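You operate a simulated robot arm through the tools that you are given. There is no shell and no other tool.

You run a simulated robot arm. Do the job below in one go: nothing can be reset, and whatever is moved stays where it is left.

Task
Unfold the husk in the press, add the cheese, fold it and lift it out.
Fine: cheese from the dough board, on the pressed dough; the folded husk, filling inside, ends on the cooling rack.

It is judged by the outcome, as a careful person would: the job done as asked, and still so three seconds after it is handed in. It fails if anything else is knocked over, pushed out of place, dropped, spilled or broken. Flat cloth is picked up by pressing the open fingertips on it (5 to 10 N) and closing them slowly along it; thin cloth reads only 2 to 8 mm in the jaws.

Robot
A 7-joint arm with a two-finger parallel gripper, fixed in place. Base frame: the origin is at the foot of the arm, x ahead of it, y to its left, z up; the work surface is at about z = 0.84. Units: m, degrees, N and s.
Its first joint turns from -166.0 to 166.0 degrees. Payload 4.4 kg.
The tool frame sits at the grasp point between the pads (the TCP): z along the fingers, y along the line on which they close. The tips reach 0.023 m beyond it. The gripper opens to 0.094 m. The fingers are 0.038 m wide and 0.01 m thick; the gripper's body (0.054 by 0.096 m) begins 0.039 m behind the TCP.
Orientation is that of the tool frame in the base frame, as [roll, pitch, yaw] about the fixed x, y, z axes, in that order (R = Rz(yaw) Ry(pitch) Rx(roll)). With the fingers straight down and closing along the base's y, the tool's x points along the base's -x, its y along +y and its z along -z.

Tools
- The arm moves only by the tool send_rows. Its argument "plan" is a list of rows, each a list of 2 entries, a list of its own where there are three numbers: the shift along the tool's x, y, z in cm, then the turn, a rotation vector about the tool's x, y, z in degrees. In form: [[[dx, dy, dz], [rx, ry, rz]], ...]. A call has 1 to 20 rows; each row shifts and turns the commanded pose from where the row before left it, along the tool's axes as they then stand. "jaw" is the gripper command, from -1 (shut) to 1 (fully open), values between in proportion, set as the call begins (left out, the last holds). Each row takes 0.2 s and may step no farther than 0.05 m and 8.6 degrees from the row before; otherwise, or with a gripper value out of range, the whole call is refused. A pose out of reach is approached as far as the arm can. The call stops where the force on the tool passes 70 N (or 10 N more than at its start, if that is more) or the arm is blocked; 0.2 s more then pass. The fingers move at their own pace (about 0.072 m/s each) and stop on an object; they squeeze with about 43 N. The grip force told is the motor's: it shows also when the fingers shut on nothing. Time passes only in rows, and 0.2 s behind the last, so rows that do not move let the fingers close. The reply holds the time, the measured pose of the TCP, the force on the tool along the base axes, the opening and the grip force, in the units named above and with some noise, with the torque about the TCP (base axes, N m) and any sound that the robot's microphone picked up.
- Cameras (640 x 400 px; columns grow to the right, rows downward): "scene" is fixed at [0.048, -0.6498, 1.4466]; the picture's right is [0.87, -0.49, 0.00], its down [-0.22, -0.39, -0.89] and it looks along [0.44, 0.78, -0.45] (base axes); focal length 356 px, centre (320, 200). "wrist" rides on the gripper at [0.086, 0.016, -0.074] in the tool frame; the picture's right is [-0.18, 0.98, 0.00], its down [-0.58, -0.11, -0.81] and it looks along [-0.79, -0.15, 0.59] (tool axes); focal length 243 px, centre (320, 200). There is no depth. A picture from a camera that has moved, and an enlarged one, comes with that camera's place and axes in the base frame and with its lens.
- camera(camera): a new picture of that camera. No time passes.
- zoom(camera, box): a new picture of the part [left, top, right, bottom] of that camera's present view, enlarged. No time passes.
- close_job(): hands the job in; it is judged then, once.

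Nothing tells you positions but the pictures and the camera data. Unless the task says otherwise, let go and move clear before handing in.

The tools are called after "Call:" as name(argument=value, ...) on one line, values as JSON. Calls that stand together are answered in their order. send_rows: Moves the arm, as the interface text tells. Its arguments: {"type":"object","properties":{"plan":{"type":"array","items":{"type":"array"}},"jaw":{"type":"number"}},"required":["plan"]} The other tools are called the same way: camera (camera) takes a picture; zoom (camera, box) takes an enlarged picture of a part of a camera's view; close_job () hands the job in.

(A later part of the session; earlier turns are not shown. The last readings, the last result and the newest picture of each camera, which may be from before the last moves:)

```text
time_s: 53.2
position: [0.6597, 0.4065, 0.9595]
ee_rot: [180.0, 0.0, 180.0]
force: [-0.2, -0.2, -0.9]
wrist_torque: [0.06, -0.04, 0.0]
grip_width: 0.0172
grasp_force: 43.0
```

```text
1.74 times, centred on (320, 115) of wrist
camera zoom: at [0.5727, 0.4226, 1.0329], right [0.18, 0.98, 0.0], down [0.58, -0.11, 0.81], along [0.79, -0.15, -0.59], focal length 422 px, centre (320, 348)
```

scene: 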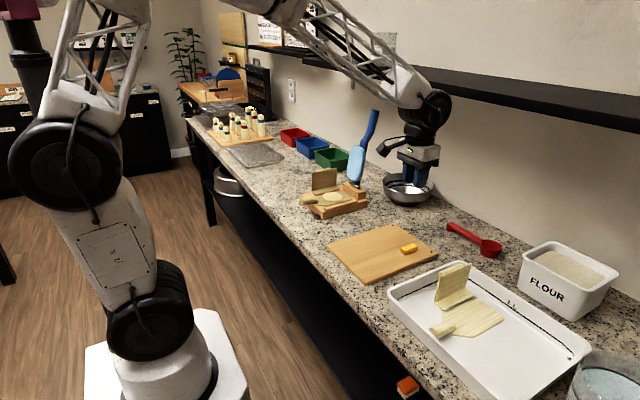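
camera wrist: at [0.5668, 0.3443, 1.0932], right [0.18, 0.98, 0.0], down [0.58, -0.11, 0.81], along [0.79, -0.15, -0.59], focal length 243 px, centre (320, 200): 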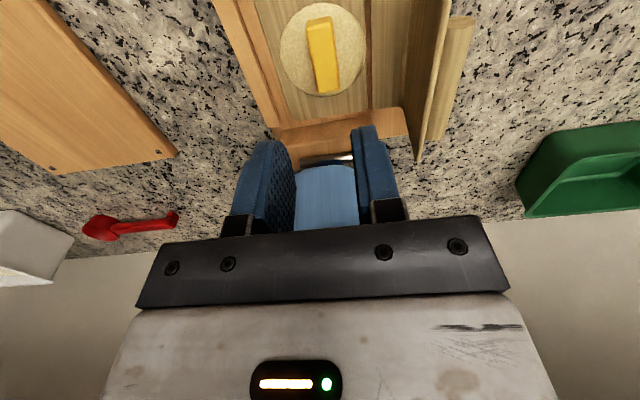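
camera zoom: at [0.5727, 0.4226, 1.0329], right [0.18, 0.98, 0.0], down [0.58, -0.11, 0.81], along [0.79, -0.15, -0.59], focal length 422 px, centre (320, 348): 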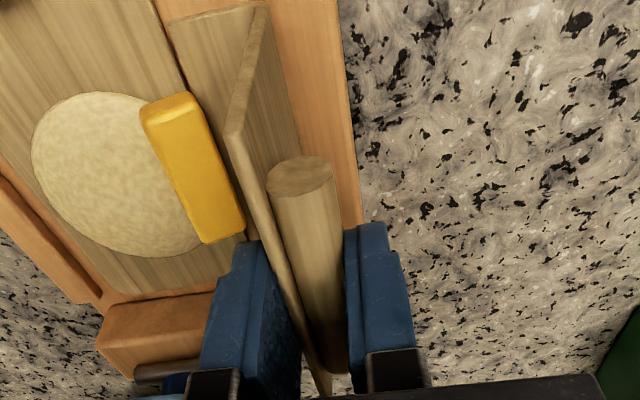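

The flap is open again and the cheese lies along the hinge line. I'll release the flap gently and rise.

Call:
send_rows(plan=[[[0, -0.1, 0], [0, 0, 0]], [[0, 0, 0], [0, 0, 0]], [[0, 0, 0], [0, 0, 0]]], jaw=-0.4)

Call:
send_rows(plan=[[[0, 0, -1.5], [0, 0, 0]], [[0, 0, -2.5], [0, 0, 0]], [[0, -1.5, -3], [0, 0, 0]], [[0, -2, -2], [0, 0, 0]], [[1, -2, 0], [0, 0, 0]], [[0, 0, 0], [0, 0, 0]]])

Call:
zoom(camera="scene", box=[305, 165, 355, 210])

Call:
zoom(camera="wrist", box=[180, 0, 460, 230])

```text
time_s: 54.0
position: [0.6608, 0.4052, 0.9595]
ee_rot: [180.0, 0.0, 179.9]
force: [-0.1, -0.1, 0.6]
wrist_torque: [0.02, -0.02, -0.06]
grip_width: 0.028
grasp_force: 0.0
```

```text
time_s: 55.4
position: [0.6502, 0.3493, 1.0482]
ee_rot: [-179.9, 0.0, -180.0]
force: [-0.4, -0.2, 0.4]
wrist_torque: [-0.02, 0.0, -0.04]
grip_width: 0.0283
grasp_force: 0.1
```

```text
8.89 times, centred on (330, 188) of scene
camera zoom: at [0.048, -0.6498, 1.4466], right [0.87, -0.49, 0.0], down [-0.22, -0.39, -0.89], along [0.44, 0.78, -0.45], focal length 3162 px, centre (231, 311)
```

zoom: 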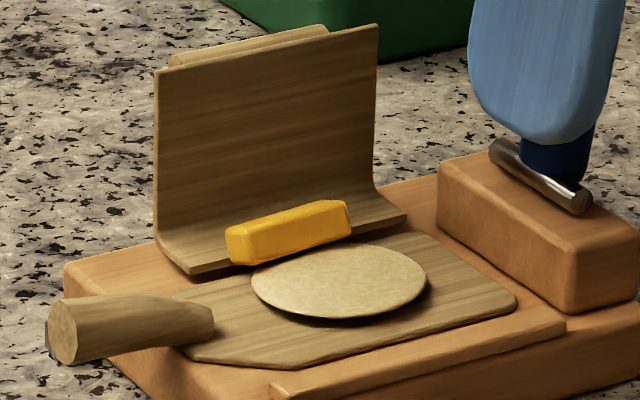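

```text
1.74 times, centred on (320, 115) of wrist
camera zoom: at [0.5632, 0.3656, 1.1221], right [0.18, 0.98, 0.0], down [0.58, -0.11, 0.81], along [0.79, -0.15, -0.59], focal length 422 px, centre (320, 348)
```

zoom: 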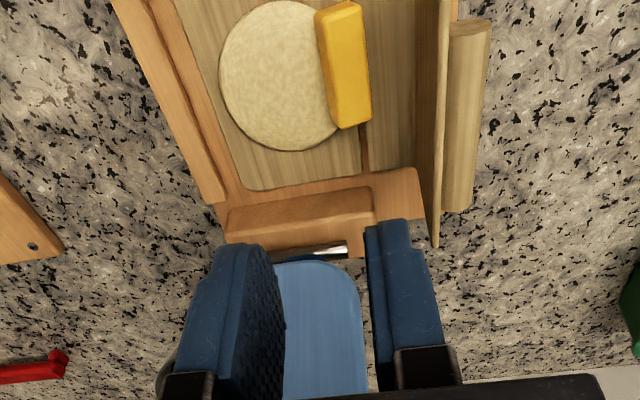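

The cheese lies along the hinge line, overlapping the dough's edge, centred near (0.651, 0.362). To pick it without touching the standing flap I'll turn the gripper 90° so the narrow body side faces the flap, then grip the cheese at its ends.

Call:
send_rows(plan=[[[0, 0, 0], [0, 0, -7.5]], [[0, 0, 0], [0, 0, -7.5]], [[0, 0, 0], [0, 0, -7.5]], [[0, 0, 0], [0, 0, -7.5]], [[0, 0, 0], [0, 0, -7.5]], [[0, 0, 0], [0, 0, -7.5]], [[0, 0, 0], [0, 0, -7.5]], [[0, 0, 0], [0, 0, -7.5]], [[0, 0, 0], [0, 0, -7.5]], [[0, 0, 0], [0, 0, -7.5]], [[0, 0, 0], [0, 0, -7.5]], [[0, 0, 0], [0, 0, -7.5]], [[0, 0, 0], [0, 0, 0]]], jaw=0.6)

Call:
camera(camera="wrist")

Call:
zoom(camera="scene", box=[290, 110, 400, 215])

```text
time_s: 58.2
position: [0.6507, 0.3513, 1.0497]
ee_rot: [-180.0, 0.0, -89.9]
force: [0.1, 0.0, -0.2]
wrist_torque: [0.0, 0.0, 0.04]
grip_width: 0.0753
grasp_force: 0.1
```

```text
taken
camera wrist: at [0.6331, 0.2636, 1.1234], right [-0.98, 0.18, 0.0], down [0.11, 0.58, 0.81], along [0.15, 0.79, -0.59], focal length 243 px, centre (320, 200)
```

wrist: 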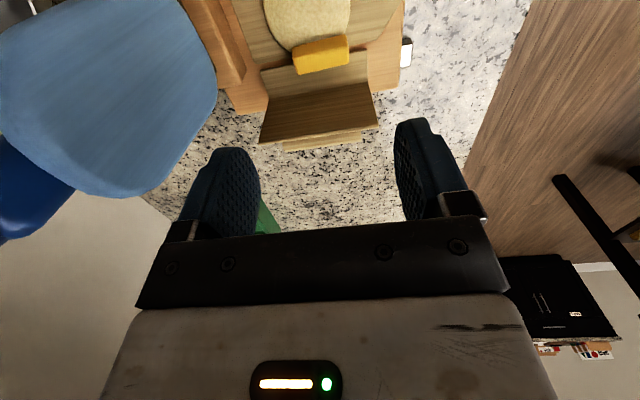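

```text
3.81 times, centred on (345, 162) of scene
camera zoom: at [0.048, -0.6498, 1.4466], right [0.87, -0.49, 0.0], down [-0.22, -0.39, -0.89], along [0.44, 0.78, -0.45], focal length 1355 px, centre (225, 343)
```

zoom: 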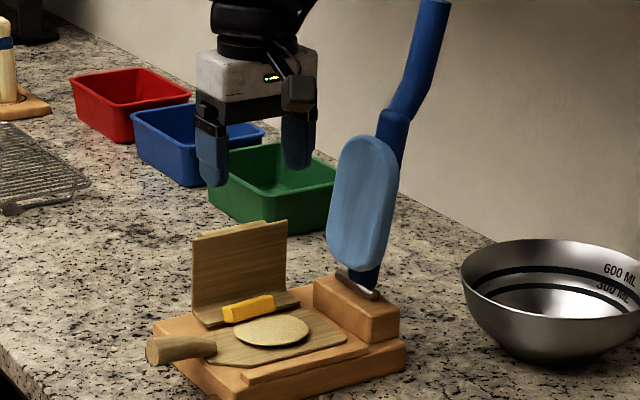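

The turned gripper has clearance to both flap and lever. I'll line up over the cheese and lower partway.

Call:
send_rows(plan=[[[-0.9, 0, 0], [0, 0, 0]], [[0, 0, 3], [0, 0, 0]], [[0, 0, 3], [0, 0, 0]], [[0, 0, 3], [0, 0, 0]], [[0, 0, 2], [0, 0, 0]], [[0, 0, 1], [0, 0, 0]], [[0, 0, 0], [0, 0, 0]]])

Call:
zoom(camera="wrist", box=[150, 0, 490, 230])

Call:
zoom(camera="scene", box=[305, 150, 365, 210])

```text
time_s: 59.8
position: [0.652, 0.3611, 0.9282]
ee_rot: [-180.0, 0.1, -90.0]
force: [0.6, 0.3, -0.8]
wrist_torque: [-0.01, -0.04, 0.02]
grip_width: 0.0753
grasp_force: 0.0
```

```text
1.74 times, centred on (320, 115) of wrist
camera zoom: at [0.6341, 0.2728, 1.0011], right [-0.98, 0.18, 0.0], down [0.11, 0.58, 0.81], along [0.15, 0.79, -0.59], focal length 422 px, centre (320, 348)
```

zoom: 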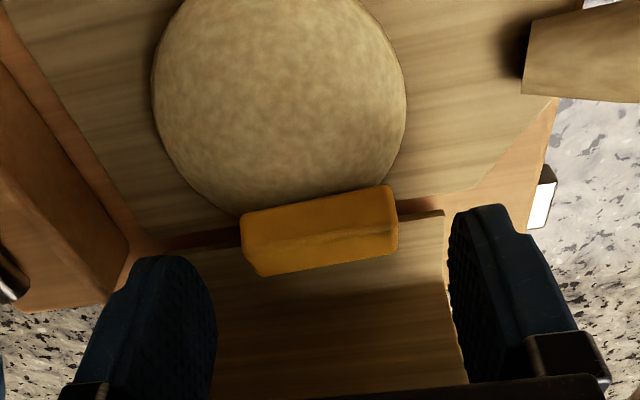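

```text
6.67 times, centred on (335, 180) of scene
camera zoom: at [0.048, -0.6498, 1.4466], right [0.87, -0.49, 0.0], down [-0.22, -0.39, -0.89], along [0.44, 0.78, -0.45], focal length 2372 px, centre (220, 333)
```

zoom: 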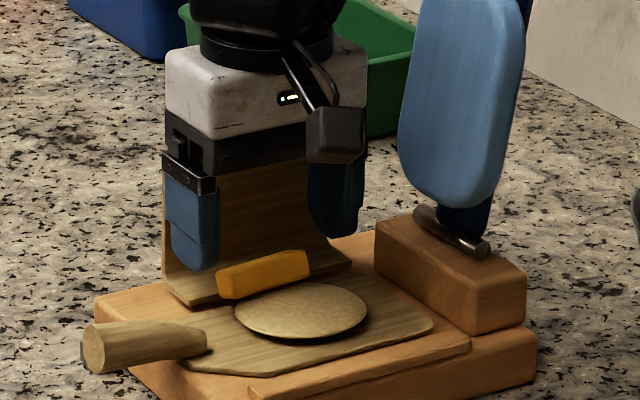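

The cheese is centred between the fingers. I'll lower to just above the dough level and close on its ends.

Call:
send_rows(plan=[[[-0.1, 0, 1], [0, 0, 0]], [[0, 0, 0.7], [0, 0, 0]], [[0, 0, 0.2], [0, 0, 0]], [[0, 0, 0], [0, 0, 0]]])

Call:
zoom(camera="wrist", box=[150, 0, 490, 230])

Call:
zoom(camera="scene", box=[315, 165, 360, 205])

```text
time_s: 60.8
position: [0.6509, 0.3615, 0.9102]
ee_rot: [-180.0, 0.0, -90.0]
force: [0.1, 3.1, 7.7]
wrist_torque: [0.18, 0.01, 0.01]
grip_width: 0.0749
grasp_force: 0.1
```

```text
1.74 times, centred on (320, 115) of wrist
camera zoom: at [0.6336, 0.2738, 0.9837], right [-0.98, 0.18, 0.0], down [0.11, 0.58, 0.81], along [0.15, 0.79, -0.59], focal length 422 px, centre (320, 348)
```

zoom: 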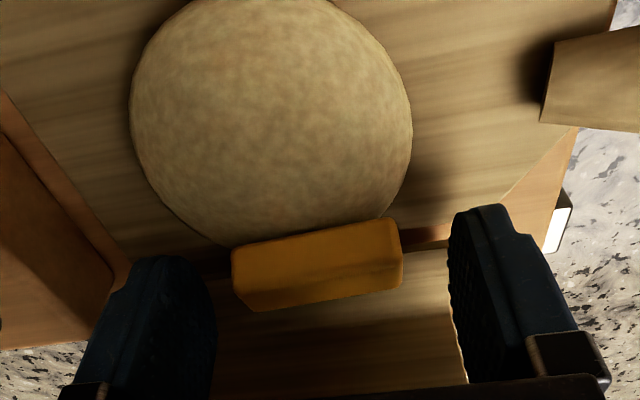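

```text
10.00 times, centred on (338, 185) of scene
camera zoom: at [0.048, -0.6498, 1.4466], right [0.87, -0.49, 0.0], down [-0.22, -0.39, -0.89], along [0.44, 0.78, -0.45], focal length 3557 px, centre (145, 350)
```

zoom: 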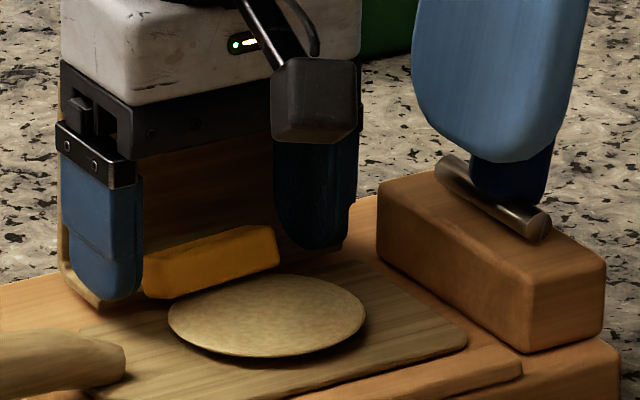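

The gripper body just touched the flap's top edge, giving about 8 N. I'll back up, then shift 16 mm towards -y and take the cheese with the edge of the pads instead.

Call:
send_rows(plan=[[[0, 0, -0.5], [0, 0, 0]], [[0, 0, -0.8], [0, 0, 0]], [[0.8, 0, 0], [0, 0, 0]], [[0.8, 0, 0], [0, 0, 0]], [[0, 0, 0], [0, 0, 0]]], jaw=0.42)

Call:
zoom(camera="wrist", box=[150, 0, 490, 230])

Call:
zoom(camera="scene", box=[300, 150, 372, 210])

```text
time_s: 62.0
position: [0.6506, 0.3445, 0.9221]
ee_rot: [-179.9, 0.0, -90.0]
force: [0.5, 0.4, 1.5]
wrist_torque: [0.04, -0.01, -0.01]
grip_width: 0.0669
grasp_force: 0.2
```

```text
1.74 times, centred on (320, 115) of wrist
camera zoom: at [0.6342, 0.2576, 0.9963], right [-0.98, 0.18, 0.0], down [0.11, 0.58, 0.81], along [0.15, 0.79, -0.59], focal length 422 px, centre (320, 348)
```

zoom: 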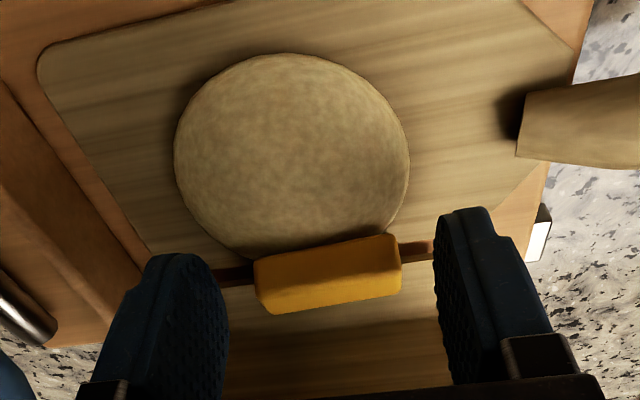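

```text
6.67 times, centred on (336, 180) of scene
camera zoom: at [0.048, -0.6498, 1.4466], right [0.87, -0.49, 0.0], down [-0.22, -0.39, -0.89], along [0.44, 0.78, -0.45], focal length 2372 px, centre (213, 333)
```

zoom: 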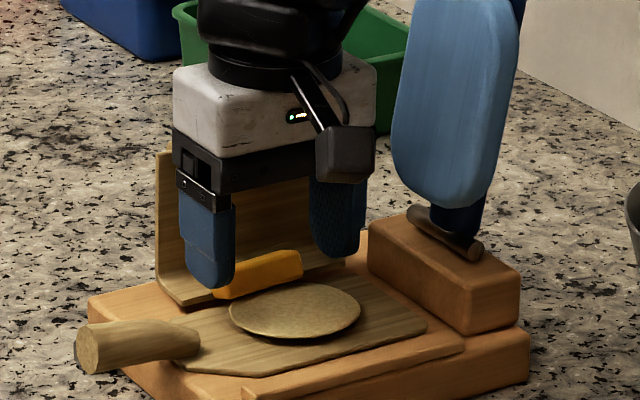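

I've located the cheese precisely at about (0.651, 0.363). I'll tilt the tool 20° so its body leans away from the flap and the fingertips reach under it better, then advance along the tool axis.

Call:
send_rows(plan=[[[0, 0, 0], [0, -7, 0]], [[0, 0, 0], [0, -7, 0]], [[0, 0, 0], [0, -6, 0]], [[0, 0, 0.6], [0, 0, 0]], [[0, 0, 0.6], [0, 0, 0]], [[0, 0, 0], [0, 0, 0]]])

Call:
zoom(camera="wrist", box=[150, 0, 490, 230])

Call:
zoom(camera="scene", box=[315, 165, 360, 205])

```text
time_s: 63.4
position: [0.652, 0.3489, 0.9116]
ee_rot: [180.0, 20.0, -90.0]
force: [-0.4, -0.1, 0.1]
wrist_torque: [0.02, -0.01, 0.03]
grip_width: 0.0667
grasp_force: 0.1
```

```text
1.74 times, centred on (320, 115) of wrist
camera zoom: at [0.634, 0.2416, 0.9508], right [-0.98, 0.17, 0.06], down [0.11, 0.27, 0.96], along [0.15, 0.95, -0.28], focal length 422 px, centre (320, 348)
```

zoom: 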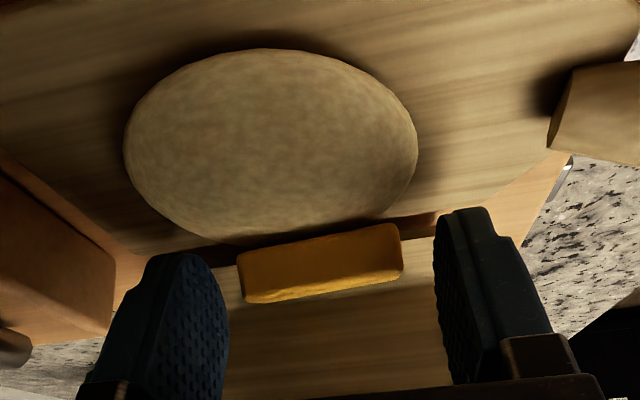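

```text
10.00 times, centred on (338, 185) of scene
camera zoom: at [0.048, -0.6498, 1.4466], right [0.87, -0.49, 0.0], down [-0.22, -0.39, -0.89], along [0.44, 0.78, -0.45], focal length 3557 px, centre (145, 350)
```

zoom: 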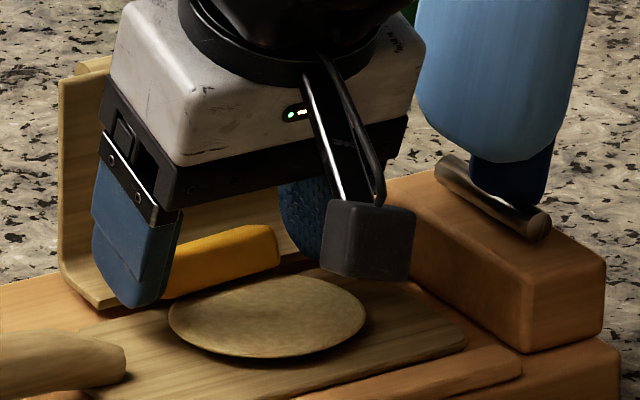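

There's no contact and a clear view. I'll advance the last centimetre.

Call:
send_rows(plan=[[[0, 0, 0.5], [0, 0, 0]], [[0, 0, 0.5], [0, 0, 0]], [[0, 0, 0], [0, 0, 0]]])

Call:
zoom(camera="wrist", box=[150, 0, 490, 230])

Call:
zoom(camera="scene", box=[315, 165, 360, 205])

```text
time_s: 64.2
position: [0.6528, 0.352, 0.9059]
ee_rot: [-179.8, 20.1, -89.9]
force: [2.5, -2.0, 40.2]
wrist_torque: [-0.48, -1.45, -0.02]
grip_width: 0.0678
grasp_force: 1.5
```

```text
1.74 times, centred on (320, 115) of wrist
camera zoom: at [0.6351, 0.2452, 0.9443], right [-0.98, 0.17, 0.06], down [0.1, 0.27, 0.96], along [0.15, 0.95, -0.28], focal length 422 px, centre (320, 348)
```

zoom: 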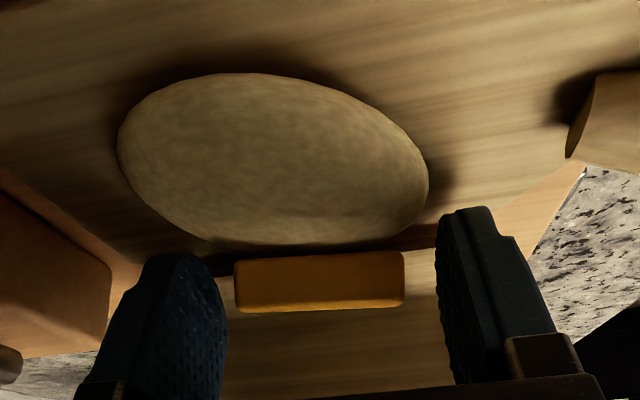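

```text
10.00 times, centred on (338, 185) of scene
camera zoom: at [0.048, -0.6498, 1.4466], right [0.87, -0.49, 0.0], down [-0.22, -0.39, -0.89], along [0.44, 0.78, -0.45], focal length 3557 px, centre (145, 350)
```

zoom: 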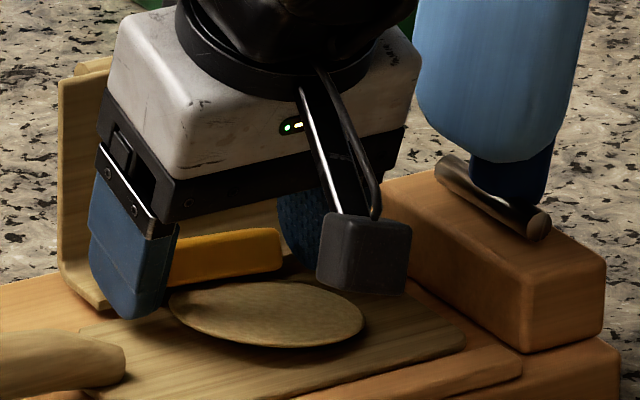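

The far fingertip pressed on the dough or leaf edge at about 40 N, so the surfaces are a few millimetres higher than I assumed. I'll back off right away.

Call:
send_rows(plan=[[[0, 0, -0.3], [0, 0, 0]], [[0, 0, -0.3], [0, 0, 0]], [[0, 0, 0], [0, 0, 0]]])

Call:
zoom(camera="wrist", box=[150, 0, 490, 230])

Call:
zoom(camera="scene", box=[300, 165, 372, 215])

```text
time_s: 65.0
position: [0.6523, 0.3495, 0.9064]
ee_rot: [179.8, 19.9, -90.1]
force: [-0.1, -0.7, 2.0]
wrist_torque: [-0.02, -0.07, 0.04]
grip_width: 0.0668
grasp_force: 0.1
```

```text
1.74 times, centred on (320, 115) of wrist
camera zoom: at [0.634, 0.2426, 0.9462], right [-0.98, 0.17, 0.07], down [0.11, 0.27, 0.96], along [0.15, 0.95, -0.29], focal length 422 px, centre (320, 348)
```

zoom: 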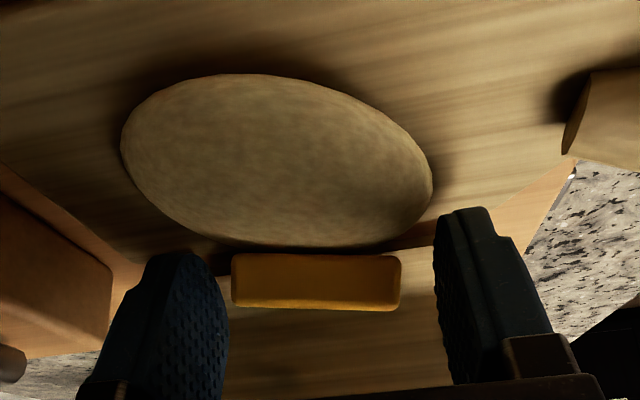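

```text
8.00 times, centred on (336, 190) of scene
camera zoom: at [0.048, -0.6498, 1.4466], right [0.87, -0.49, 0.0], down [-0.22, -0.39, -0.89], along [0.44, 0.78, -0.45], focal length 2846 px, centre (192, 280)
```

zoom: 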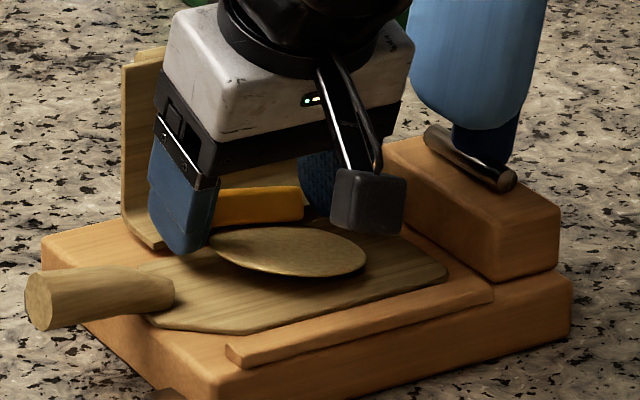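

The dough disc now looks tilted, so a fingertip may be lifting it. I'll rise clear and inspect.

Call:
send_rows(plan=[[[0, 0, -0.4], [0, 0, 0]], [[0, 0, -0.6], [0, 0, 0]], [[0, 0, -1], [0, 0, 0]], [[0, 0, -2], [0, 0, 0]], [[0, 0, -2], [0, 0, 0]], [[0, 0, 0], [0, 0, 0]]])

Call:
zoom(camera="wrist", box=[150, 0, 490, 230])

Call:
zoom(camera="scene", box=[305, 165, 365, 210])

```text
time_s: 66.4
position: [0.6513, 0.3311, 0.9657]
ee_rot: [-180.0, 20.1, -90.0]
force: [0.3, 0.5, 0.5]
wrist_torque: [0.01, -0.01, -0.04]
grip_width: 0.0666
grasp_force: 0.1
```

```text
1.74 times, centred on (320, 115) of wrist
camera zoom: at [0.6337, 0.2238, 1.0046], right [-0.98, 0.17, 0.06], down [0.11, 0.27, 0.96], along [0.15, 0.95, -0.28], focal length 422 px, centre (320, 348)
```

zoom: 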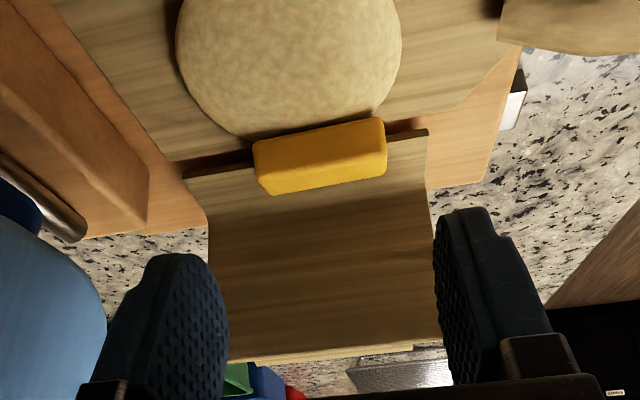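

```text
8.89 times, centred on (335, 188) of scene
camera zoom: at [0.048, -0.6498, 1.4466], right [0.87, -0.49, 0.0], down [-0.22, -0.39, -0.89], along [0.44, 0.78, -0.45], focal length 3162 px, centre (187, 311)
```

zoom: 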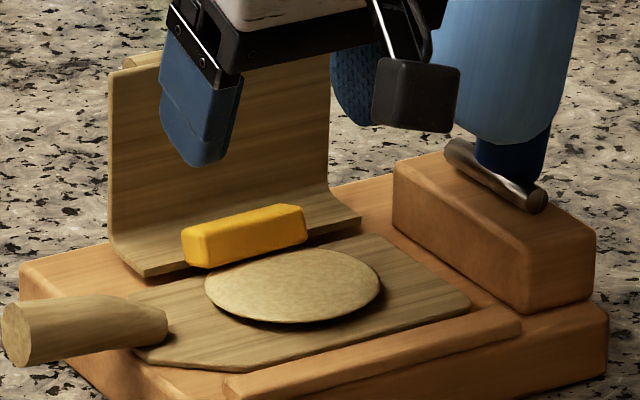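

All recovered: the dough is flat and the cheese sits at its rim. The far fingertip had pressed the dough rim, so this time I'll come in about 1 cm further towards +y, past the dough, with the same tilt.

Call:
send_rows(plan=[[[-0.4, 0, 1.5], [0, 0, 0]], [[-0.33, 0, 1.5], [0, 0, 0]], [[0, 0, 1.5], [0, 0, 0]], [[0, 0, 1.0], [0, 0, 0]], [[0, 0, 0], [0, 0, 0]]])

Call:
zoom(camera="wrist", box=[150, 0, 490, 230])

Call:
zoom(camera="scene", box=[305, 160, 365, 205])

```text
time_s: 67.6
position: [0.6507, 0.3567, 0.9143]
ee_rot: [180.0, 20.0, -90.0]
force: [0.9, -0.7, 0.1]
wrist_torque: [0.01, 0.02, -0.02]
grip_width: 0.0668
grasp_force: 0.1
```

```text
1.74 times, centred on (320, 115) of wrist
camera zoom: at [0.6334, 0.2496, 0.9534], right [-0.98, 0.17, 0.06], down [0.11, 0.27, 0.96], along [0.15, 0.95, -0.28], focal length 422 px, centre (320, 348)
```

zoom: 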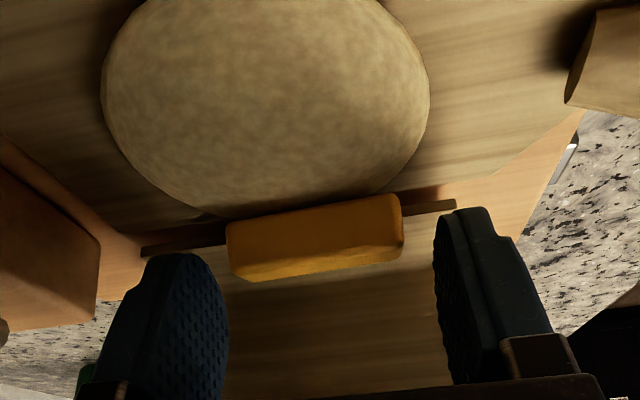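

```text
8.89 times, centred on (335, 182) of scene
camera zoom: at [0.048, -0.6498, 1.4466], right [0.87, -0.49, 0.0], down [-0.22, -0.39, -0.89], along [0.44, 0.78, -0.45], focal length 3162 px, centre (187, 356)
```

zoom: 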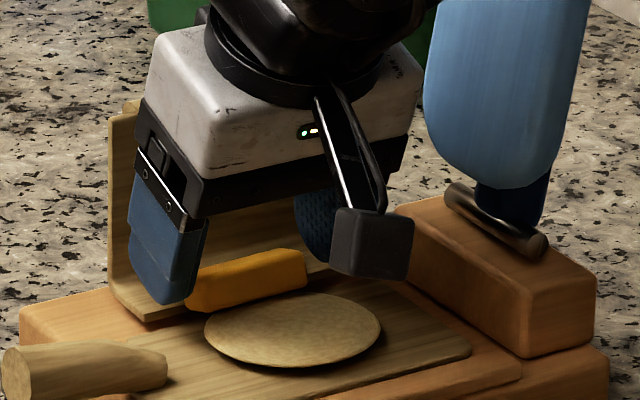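

It's aligned with no contact. I'll advance a little more in small steps.

Call:
send_rows(plan=[[[0, 0, 0.3], [0, 0, 0]], [[0, 0, 0.3], [0, 0, 0]], [[0, 0, 0], [0, 0, 0]]])

Call:
zoom(camera="wrist", box=[150, 0, 490, 230])

```text
time_s: 68.4
position: [0.6504, 0.3578, 0.9087]
ee_rot: [179.9, 20.0, -90.0]
force: [-0.4, -0.4, -0.1]
wrist_torque: [0.01, 0.0, 0.01]
grip_width: 0.0668
grasp_force: 0.3
```

```text
1.74 times, centred on (320, 115) of wrist
camera zoom: at [0.6324, 0.2507, 0.9489], right [-0.98, 0.17, 0.06], down [0.11, 0.27, 0.96], along [0.15, 0.95, -0.28], focal length 422 px, centre (320, 348)
```

zoom: 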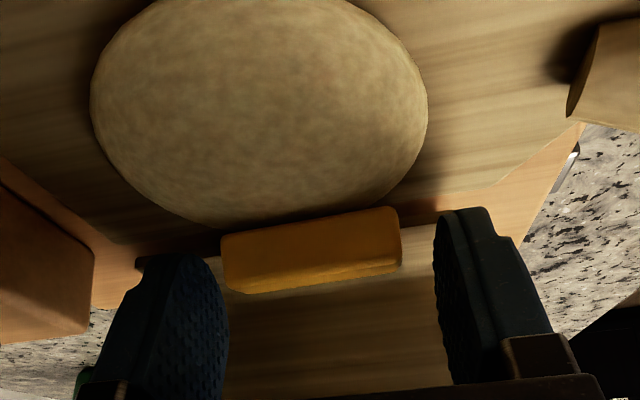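

The cheese sits between the fingertips. One small step deeper, then I close.

Call:
send_rows(plan=[[[0, -0.1, 0.2], [0, 0, 0]], [[0, 0, 0], [0, 0, 0]], [[0, 0, 0], [0, 0, 0]]], jaw=0.2)

Call:
send_rows(plan=[[[0, 0, 0], [0, 0, 0]], [[0, 0, 0], [0, 0, 0]], [[0, 0, 0], [0, 0, 0]]], jaw=-0.2)

Call:
zoom(camera="wrist", box=[150, 0, 490, 230])

Call:
zoom(camera="scene", box=[305, 160, 365, 205])

```text
time_s: 69.2
position: [0.6512, 0.3591, 0.9081]
ee_rot: [180.0, 20.1, -89.9]
force: [0.2, 0.9, 1.0]
wrist_torque: [-0.02, 0.0, 0.04]
grip_width: 0.0563
grasp_force: 0.1
```

```text
time_s: 70.0
position: [0.6511, 0.3585, 0.9088]
ee_rot: [-180.0, 20.0, -90.0]
force: [0.4, 0.6, 2.6]
wrist_torque: [-0.03, -0.01, 0.02]
grip_width: 0.0485
grasp_force: 42.6
```

```text
1.74 times, centred on (320, 115) of wrist
camera zoom: at [0.6337, 0.2517, 0.9475], right [-0.98, 0.17, 0.06], down [0.11, 0.27, 0.96], along [0.15, 0.95, -0.28], focal length 422 px, centre (320, 348)
```

zoom: 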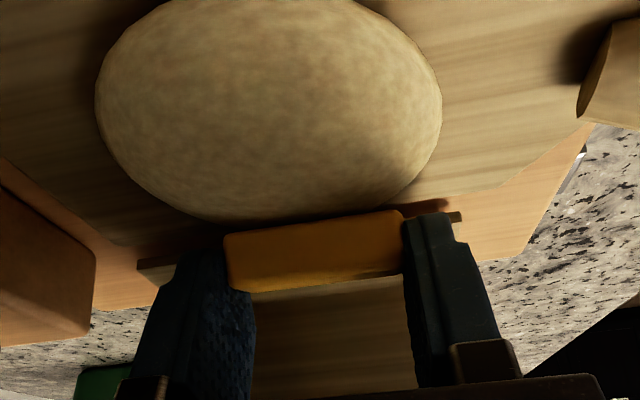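

```text
8.89 times, centred on (335, 182) of scene
camera zoom: at [0.048, -0.6498, 1.4466], right [0.87, -0.49, 0.0], down [-0.22, -0.39, -0.89], along [0.44, 0.78, -0.45], focal length 3162 px, centre (187, 356)
```

zoom: 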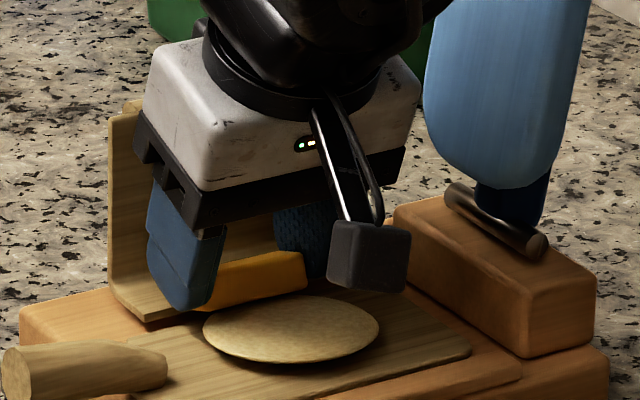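

The cheese is gripped by its ends at 48.5 mm. I'll lift gently and inspect.

Call:
send_rows(plan=[[[0, 0, -0.4], [0, 0, 0]], [[0, 0, -0.6], [0, 0, 0]], [[0, 0, -1], [0, 0, 0]], [[0, 0, -1.5], [0, 0, 0]], [[0, 0, 0], [0, 0, 0]]])

Call:
zoom(camera="wrist", box=[150, 0, 490, 230])

Call:
zoom(camera="scene", box=[305, 160, 365, 205])

```text
time_s: 71.2
position: [0.6513, 0.3463, 0.9407]
ee_rot: [180.0, 20.0, -90.0]
force: [0.3, 0.3, 0.3]
wrist_torque: [0.04, 0.03, -0.02]
grip_width: 0.0483
grasp_force: 43.2
```

```text
1.74 times, centred on (320, 115) of wrist
camera zoom: at [0.6343, 0.2389, 0.9794], right [-0.98, 0.17, 0.06], down [0.11, 0.27, 0.96], along [0.15, 0.95, -0.28], focal length 422 px, centre (320, 348)
```

zoom: 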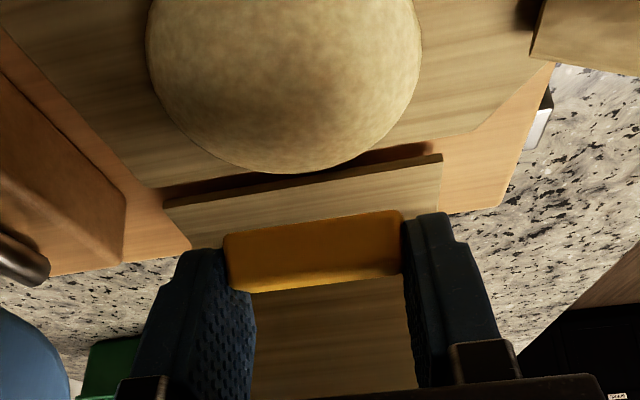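

```text
8.89 times, centred on (335, 182) of scene
camera zoom: at [0.048, -0.6498, 1.4466], right [0.87, -0.49, 0.0], down [-0.22, -0.39, -0.89], along [0.44, 0.78, -0.45], focal length 3162 px, centre (187, 356)
```

zoom: 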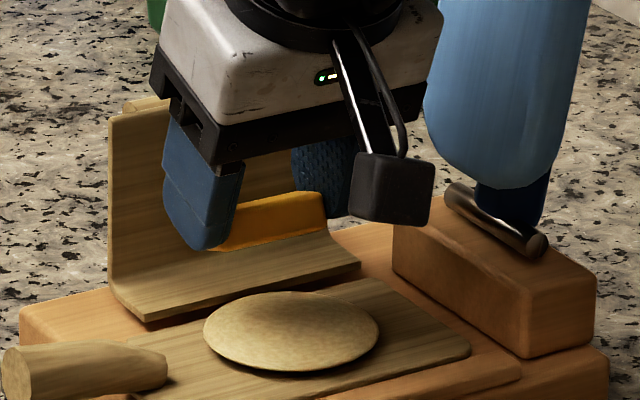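

The cheese is lifted and the dough undisturbed. I'll zoom in to see the cheese's roll in the grip before placing it.

Call:
zoom(camera="wrist", box=[250, 110, 390, 190])

Call:
zoom(camera="scene", box=[318, 172, 348, 190])

```text
4.57 times, centred on (320, 150) of wrist
camera zoom: at [0.6343, 0.2389, 0.9794], right [-0.98, 0.17, 0.06], down [0.11, 0.27, 0.96], along [0.15, 0.95, -0.28], focal length 1109 px, centre (320, 429)
```

zoom: 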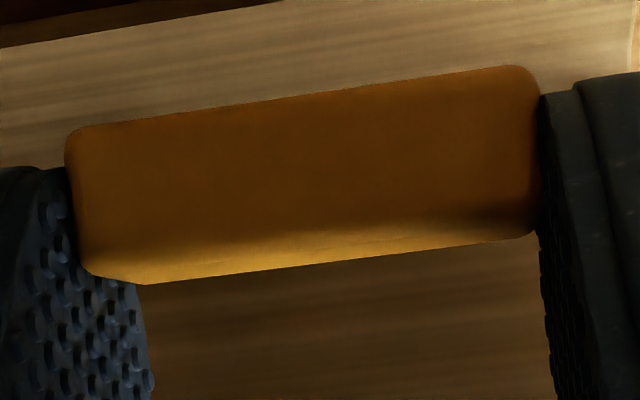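

```text
16.00 times, centred on (333, 181) of scene
camera zoom: at [0.048, -0.6498, 1.4466], right [0.87, -0.49, 0.0], down [-0.22, -0.39, -0.89], along [0.44, 0.78, -0.45], focal length 5692 px, centre (112, 504)
```

zoom: 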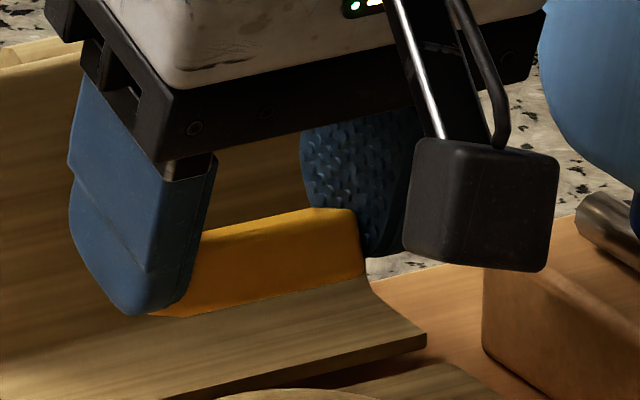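

The cheese is nearly level in the grip at this tilt. I'll shift it about 2.6 cm towards -y over the dough centre, near (0.652, 0.325), and lower it keeping the same tilt.

Call:
send_rows(plan=[[[1.2, 0, -0.44], [0, 0, 0]], [[1.23, 0, -0.44], [0, 0, 0]], [[0.24, 0, 0.66], [0, 0, 0]], [[0.24, 0, 0.66], [0, 0, 0]], [[0, 0, 0], [0, 0, 0]]])

Call:
zoom(camera="wrist", box=[150, 0, 490, 230])

Call:
zoom(camera="scene", box=[315, 170, 360, 205])

```text
time_s: 72.4
position: [0.6528, 0.3204, 0.9264]
ee_rot: [-180.0, 20.0, -90.0]
force: [0.3, 0.4, 0.0]
wrist_torque: [0.01, -0.01, 0.01]
grip_width: 0.0481
grasp_force: 43.4
```

```text
1.74 times, centred on (320, 115) of wrist
camera zoom: at [0.6358, 0.2136, 0.9659], right [-0.98, 0.17, 0.06], down [0.11, 0.27, 0.96], along [0.15, 0.95, -0.28], focal length 422 px, centre (320, 348)
```

zoom: 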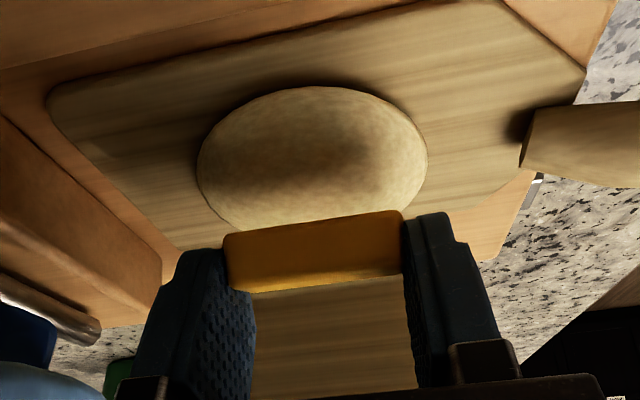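

```text
11.43 times, centred on (338, 188) of scene
camera zoom: at [0.048, -0.6498, 1.4466], right [0.87, -0.49, 0.0], down [-0.22, -0.39, -0.89], along [0.44, 0.78, -0.45], focal length 4066 px, centre (120, 343)
```

zoom: 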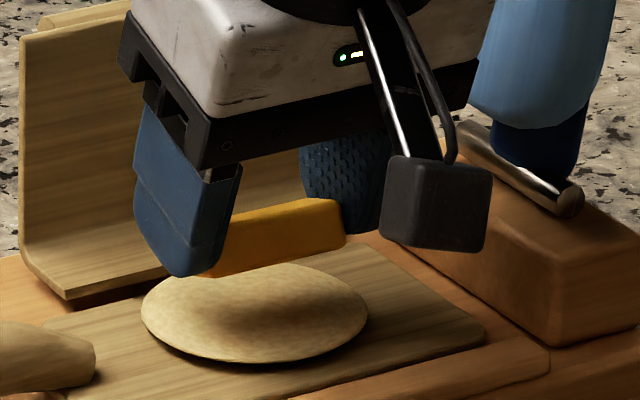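

The cheese is right above the dough's middle. I'll lower it gently.

Call:
send_rows(plan=[[[0.137, 0.1, 0.376], [0, 0, 0]], [[0.137, 0, 0.376], [0, 0, 0]], [[0.07, 0, 0.188], [0, 0, 0]], [[0, 0, 0], [0, 0, 0]]])

Call:
zoom(camera="scene", box=[315, 170, 360, 205])

Call:
zoom(camera="wrist", box=[150, 0, 490, 230])

```text
time_s: 73.4
position: [0.6507, 0.3207, 0.9156]
ee_rot: [-180.0, 20.0, -90.0]
force: [-1.2, 0.3, -0.4]
wrist_torque: [0.02, -0.02, 0.01]
grip_width: 0.0479
grasp_force: 42.7
```

```text
11.43 times, centred on (338, 188) of scene
camera zoom: at [0.048, -0.6498, 1.4466], right [0.87, -0.49, 0.0], down [-0.22, -0.39, -0.89], along [0.44, 0.78, -0.45], focal length 4066 px, centre (120, 343)
```

zoom: 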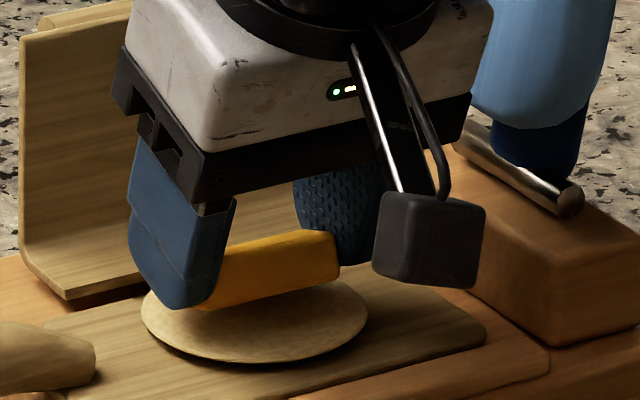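

```text
1.74 times, centred on (320, 115) of wrist
camera zoom: at [0.6336, 0.2134, 0.9556], right [-0.98, 0.17, 0.06], down [0.11, 0.27, 0.96], along [0.15, 0.95, -0.28], focal length 422 px, centre (320, 348)
```

zoom: 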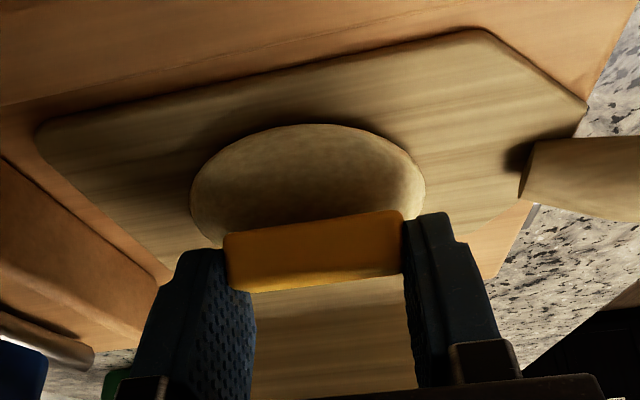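

Not touching yet. I'll shift 3 mm towards -y and lower in small steps.

Call:
send_rows(plan=[[[0.28, 0, -0.1], [0, 0, 0]], [[0.068, 0, 0.188], [0, 0, 0]], [[0.05, 0, 0.14], [0, 0, 0]], [[0, 0, 0], [0, 0, 0]]])

Call:
zoom(camera="scene", box=[315, 170, 360, 205])

```text
time_s: 74.4
position: [0.6524, 0.3189, 0.9134]
ee_rot: [-179.9, 20.0, -89.9]
force: [-1.0, 0.3, 9.2]
wrist_torque: [0.13, 0.04, 0.02]
grip_width: 0.0479
grasp_force: 43.1
```

```text
11.43 times, centred on (338, 188) of scene
camera zoom: at [0.048, -0.6498, 1.4466], right [0.87, -0.49, 0.0], down [-0.22, -0.39, -0.89], along [0.44, 0.78, -0.45], focal length 4066 px, centre (120, 343)
```

zoom: 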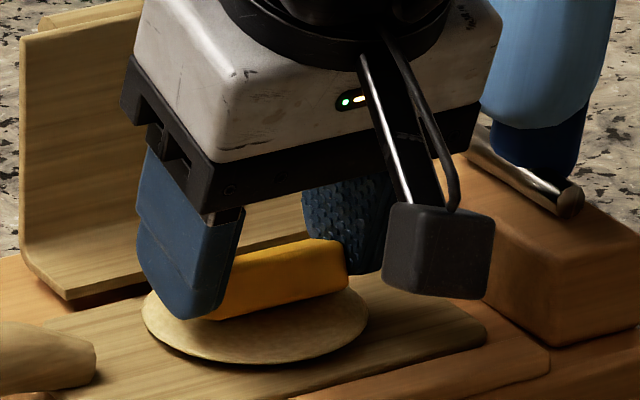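

Contact at 9 N. I'll ease up slightly, open, and withdraw straight up.

Call:
send_rows(plan=[[[-0.034, 0, -0.094], [0, 0, 0]], [[0, 0, 0], [0, 0, 0]]])

Call:
send_rows(plan=[[[0, 0, 0], [0, 0, 0]], [[0, 0, 0], [0, 0, 0]], [[-0.34, 0, -0.94], [0, 0, 0]], [[-0.68, 0, -1.88], [0, 0, 0]], [[-1, 0, -2.8], [0, 0, 0]], [[-1, 0, -2.8], [0, 0, 0]], [[0, 0, 0], [0, 0, 0]]], jaw=0.28)

Call:
zoom(camera="scene", box=[305, 165, 365, 210])

Call:
zoom(camera="wrist", box=[150, 0, 490, 230])

```text
time_s: 75.0
position: [0.6526, 0.3176, 0.9134]
ee_rot: [-180.0, 20.0, -90.0]
force: [2.3, 0.6, 8.2]
wrist_torque: [0.05, -0.15, -0.02]
grip_width: 0.048
grasp_force: 42.7
```

```text
time_s: 76.6
position: [0.6519, 0.3156, 1.0032]
ee_rot: [-179.9, 19.9, -90.0]
force: [-0.6, 0.0, -0.9]
wrist_torque: [-0.01, 0.0, -0.03]
grip_width: 0.0602
grasp_force: 0.0
```

```text
8.89 times, centred on (335, 188) of scene
camera zoom: at [0.048, -0.6498, 1.4466], right [0.87, -0.49, 0.0], down [-0.22, -0.39, -0.89], along [0.44, 0.78, -0.45], focal length 3162 px, centre (187, 311)
```

zoom: 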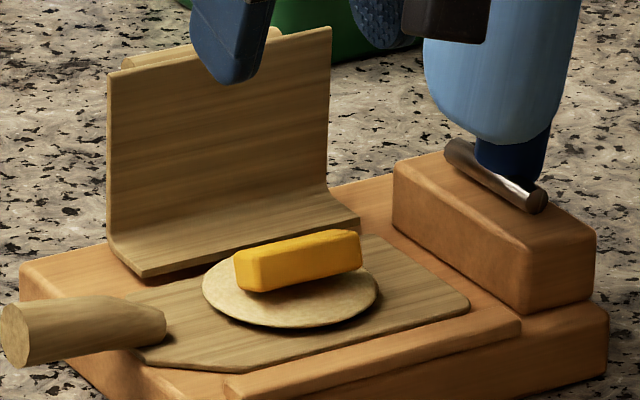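

```text
1.74 times, centred on (320, 115) of wrist
camera zoom: at [0.6353, 0.2087, 1.0436], right [-0.98, 0.17, 0.06], down [0.11, 0.27, 0.96], along [0.15, 0.95, -0.28], focal length 422 px, centre (320, 348)
```

zoom: 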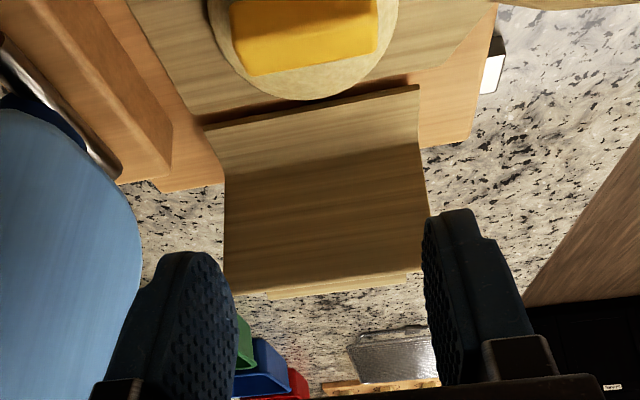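

The cheese is well placed on the dough again. For folding I'll use a loose cage around the flap edge instead of a clamp, so no force goes into the hinge. First I turn the gripper back.

Call:
send_rows(plan=[[[-1, 0, -2.8], [0, 0, 0]], [[0, 0, 0], [0, 6.67, 0]], [[0, 0, 0], [0, 6.67, 0]], [[0, 0, 0], [0, 6.67, 0]], [[0, 0, 0], [0, 0, 7.5]], [[0, 0, 0], [0, 0, 7.5]], [[0, 0, 0], [0, 0, 7.5]], [[0, 0, 0], [0, 0, 7.5]], [[0, 0, 0], [0, 0, 7.5]], [[0, 0, 0], [0, 0, 7.5]], [[0, 0, 0], [0, 0, 7.5]], [[0, 0, 0], [0, 0, 7.5]], [[0, 0, 0], [0, 0, 7.5]], [[0, 0, 0], [0, 0, 7.5]], [[0, 0, 0], [0, 0, 7.5]], [[0, 0, 0], [0, 0, 7.5]], [[0, 0, 0], [0, 0, 0]]], jaw=0.06)

Call:
camera(camera="wrist")

Call:
zoom(camera="scene", box=[305, 165, 365, 210])

```text
time_s: 80.2
position: [0.6504, 0.3169, 1.0326]
ee_rot: [179.9, 0.0, 179.9]
force: [-0.3, -0.3, -0.5]
wrist_torque: [-0.03, -0.01, -0.01]
grip_width: 0.0495
grasp_force: 0.0
```

```text
taken
camera wrist: at [0.5635, 0.3328, 1.1073], right [0.19, 0.98, 0.0], down [0.58, -0.11, 0.81], along [0.79, -0.15, -0.59], focal length 243 px, centre (320, 200)
```

wrist: 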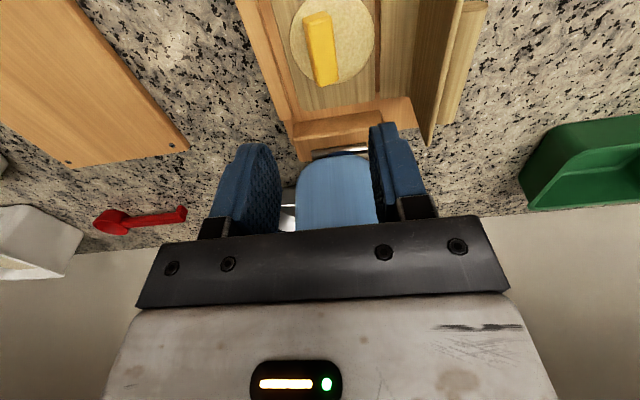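

```text
8.89 times, centred on (335, 188) of scene
camera zoom: at [0.048, -0.6498, 1.4466], right [0.87, -0.49, 0.0], down [-0.22, -0.39, -0.89], along [0.44, 0.78, -0.45], focal length 3162 px, centre (187, 311)
```

zoom: 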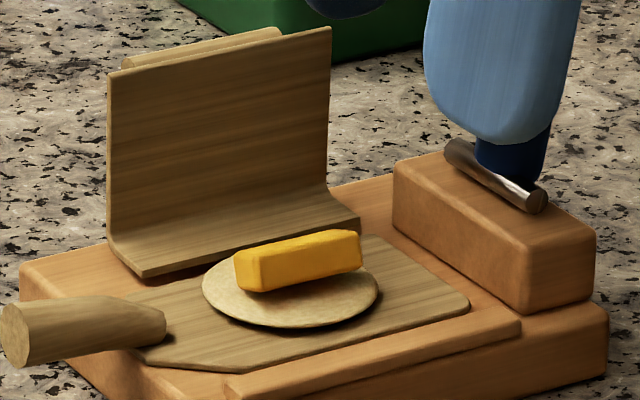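

The flap is upright with its top edge at y≈0.400, z≈0.956. I'll go over it, lower, and close to a loose 28 mm cage.

Call:
send_rows(plan=[[[-0.35, 3, 0], [0, 0, 0]], [[-0.35, 3, 0], [0, 0, 0]], [[-0.35, 2.9, 0], [0, 0, 0]], [[0, 0, 2.5], [0, 0, 0]], [[0, 0, 2.5], [0, 0, 0]], [[0, 0, 1.5], [0, 0, 0]], [[0, 0, 0.7], [0, 0, 0]], [[0, 0, 0], [0, 0, 0]]])

Call:
zoom(camera="wrist", box=[180, 0, 460, 230])

```text
time_s: 82.0
position: [0.6617, 0.4052, 0.9605]
ee_rot: [180.0, 0.0, -180.0]
force: [0.0, -0.4, 0.5]
wrist_torque: [-0.01, 0.04, 0.0]
grip_width: 0.0497
grasp_force: 0.0
```

```text
1.74 times, centred on (320, 115) of wrist
camera zoom: at [0.5747, 0.4217, 1.0341], right [0.18, 0.98, 0.0], down [0.58, -0.11, 0.81], along [0.79, -0.15, -0.59], focal length 422 px, centre (320, 348)
```

zoom: 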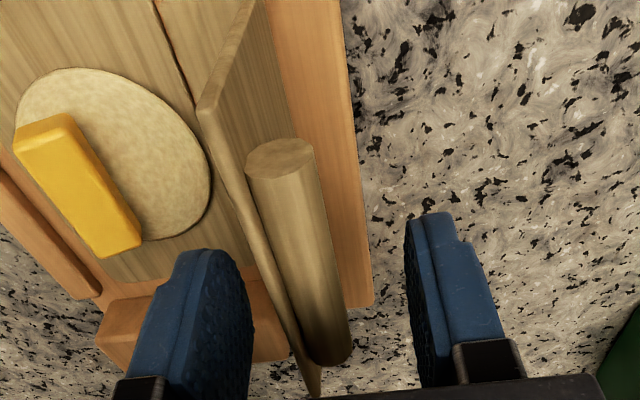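

The plate and bar are centred as before. I'll close to a loose cage and begin folding in small steps.

Call:
send_rows(plan=[[[0, -0.2, 0], [0, 0, 0]], [[0, 0, 0], [0, 0, 0]], [[0, 0, 0], [0, 0, 0]]], jaw=-0.43)

Call:
send_rows(plan=[[[0, -0.416, -0.16], [-2.5, 0, 0]], [[0, -0.416, -0.16], [-2.5, 0, 0]], [[0, -0.416, -0.16], [-2.5, 0, 0]], [[0, -0.416, -0.16], [-2.5, 0, 0]], [[0, -0.416, -0.16], [-2.5, 0, 0]], [[0, -0.416, -0.16], [-2.5, 0, 0]], [[0, 0, 0], [0, 0, 0]]])

Call:
zoom(camera="wrist", box=[180, 0, 460, 230])

Call:
zoom(camera="scene", box=[300, 160, 372, 215])

```text
time_s: 82.8
position: [0.6612, 0.4051, 0.9606]
ee_rot: [179.9, 0.1, 179.9]
force: [0.6, 0.2, -0.2]
wrist_torque: [0.01, -0.01, 0.0]
grip_width: 0.0271
grasp_force: 0.0
```

```text
time_s: 84.4
position: [0.6621, 0.3786, 0.9689]
ee_rot: [164.9, -0.1, 180.0]
force: [-0.9, 0.0, 0.3]
wrist_torque: [0.02, 0.0, 0.01]
grip_width: 0.0266
grasp_force: 0.3
```

```text
1.74 times, centred on (320, 115) of wrist
camera zoom: at [0.5735, 0.3743, 1.0435], right [0.18, 0.95, 0.25], down [0.58, -0.31, 0.75], along [0.79, 0.01, -0.61], focal length 422 px, centre (320, 348)
```

zoom: 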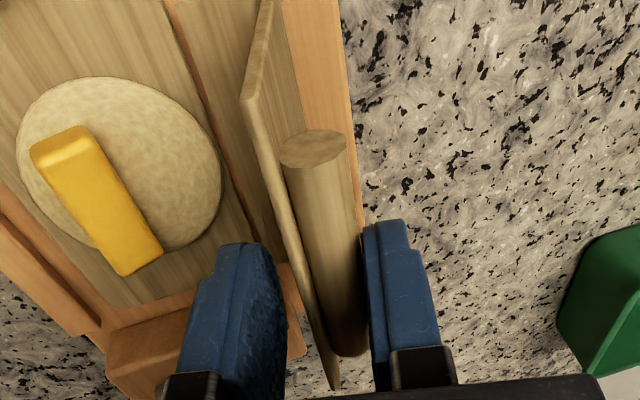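

```text
7.27 times, centred on (336, 188) of scene
camera zoom: at [0.048, -0.6498, 1.4466], right [0.87, -0.49, 0.0], down [-0.22, -0.39, -0.89], along [0.44, 0.78, -0.45], focal length 2587 px, centre (204, 291)
```

zoom: 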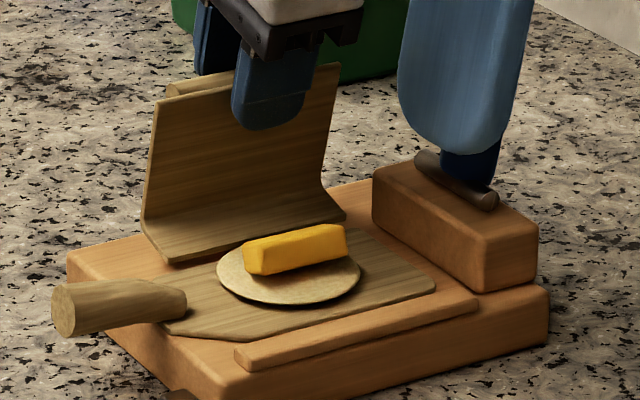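

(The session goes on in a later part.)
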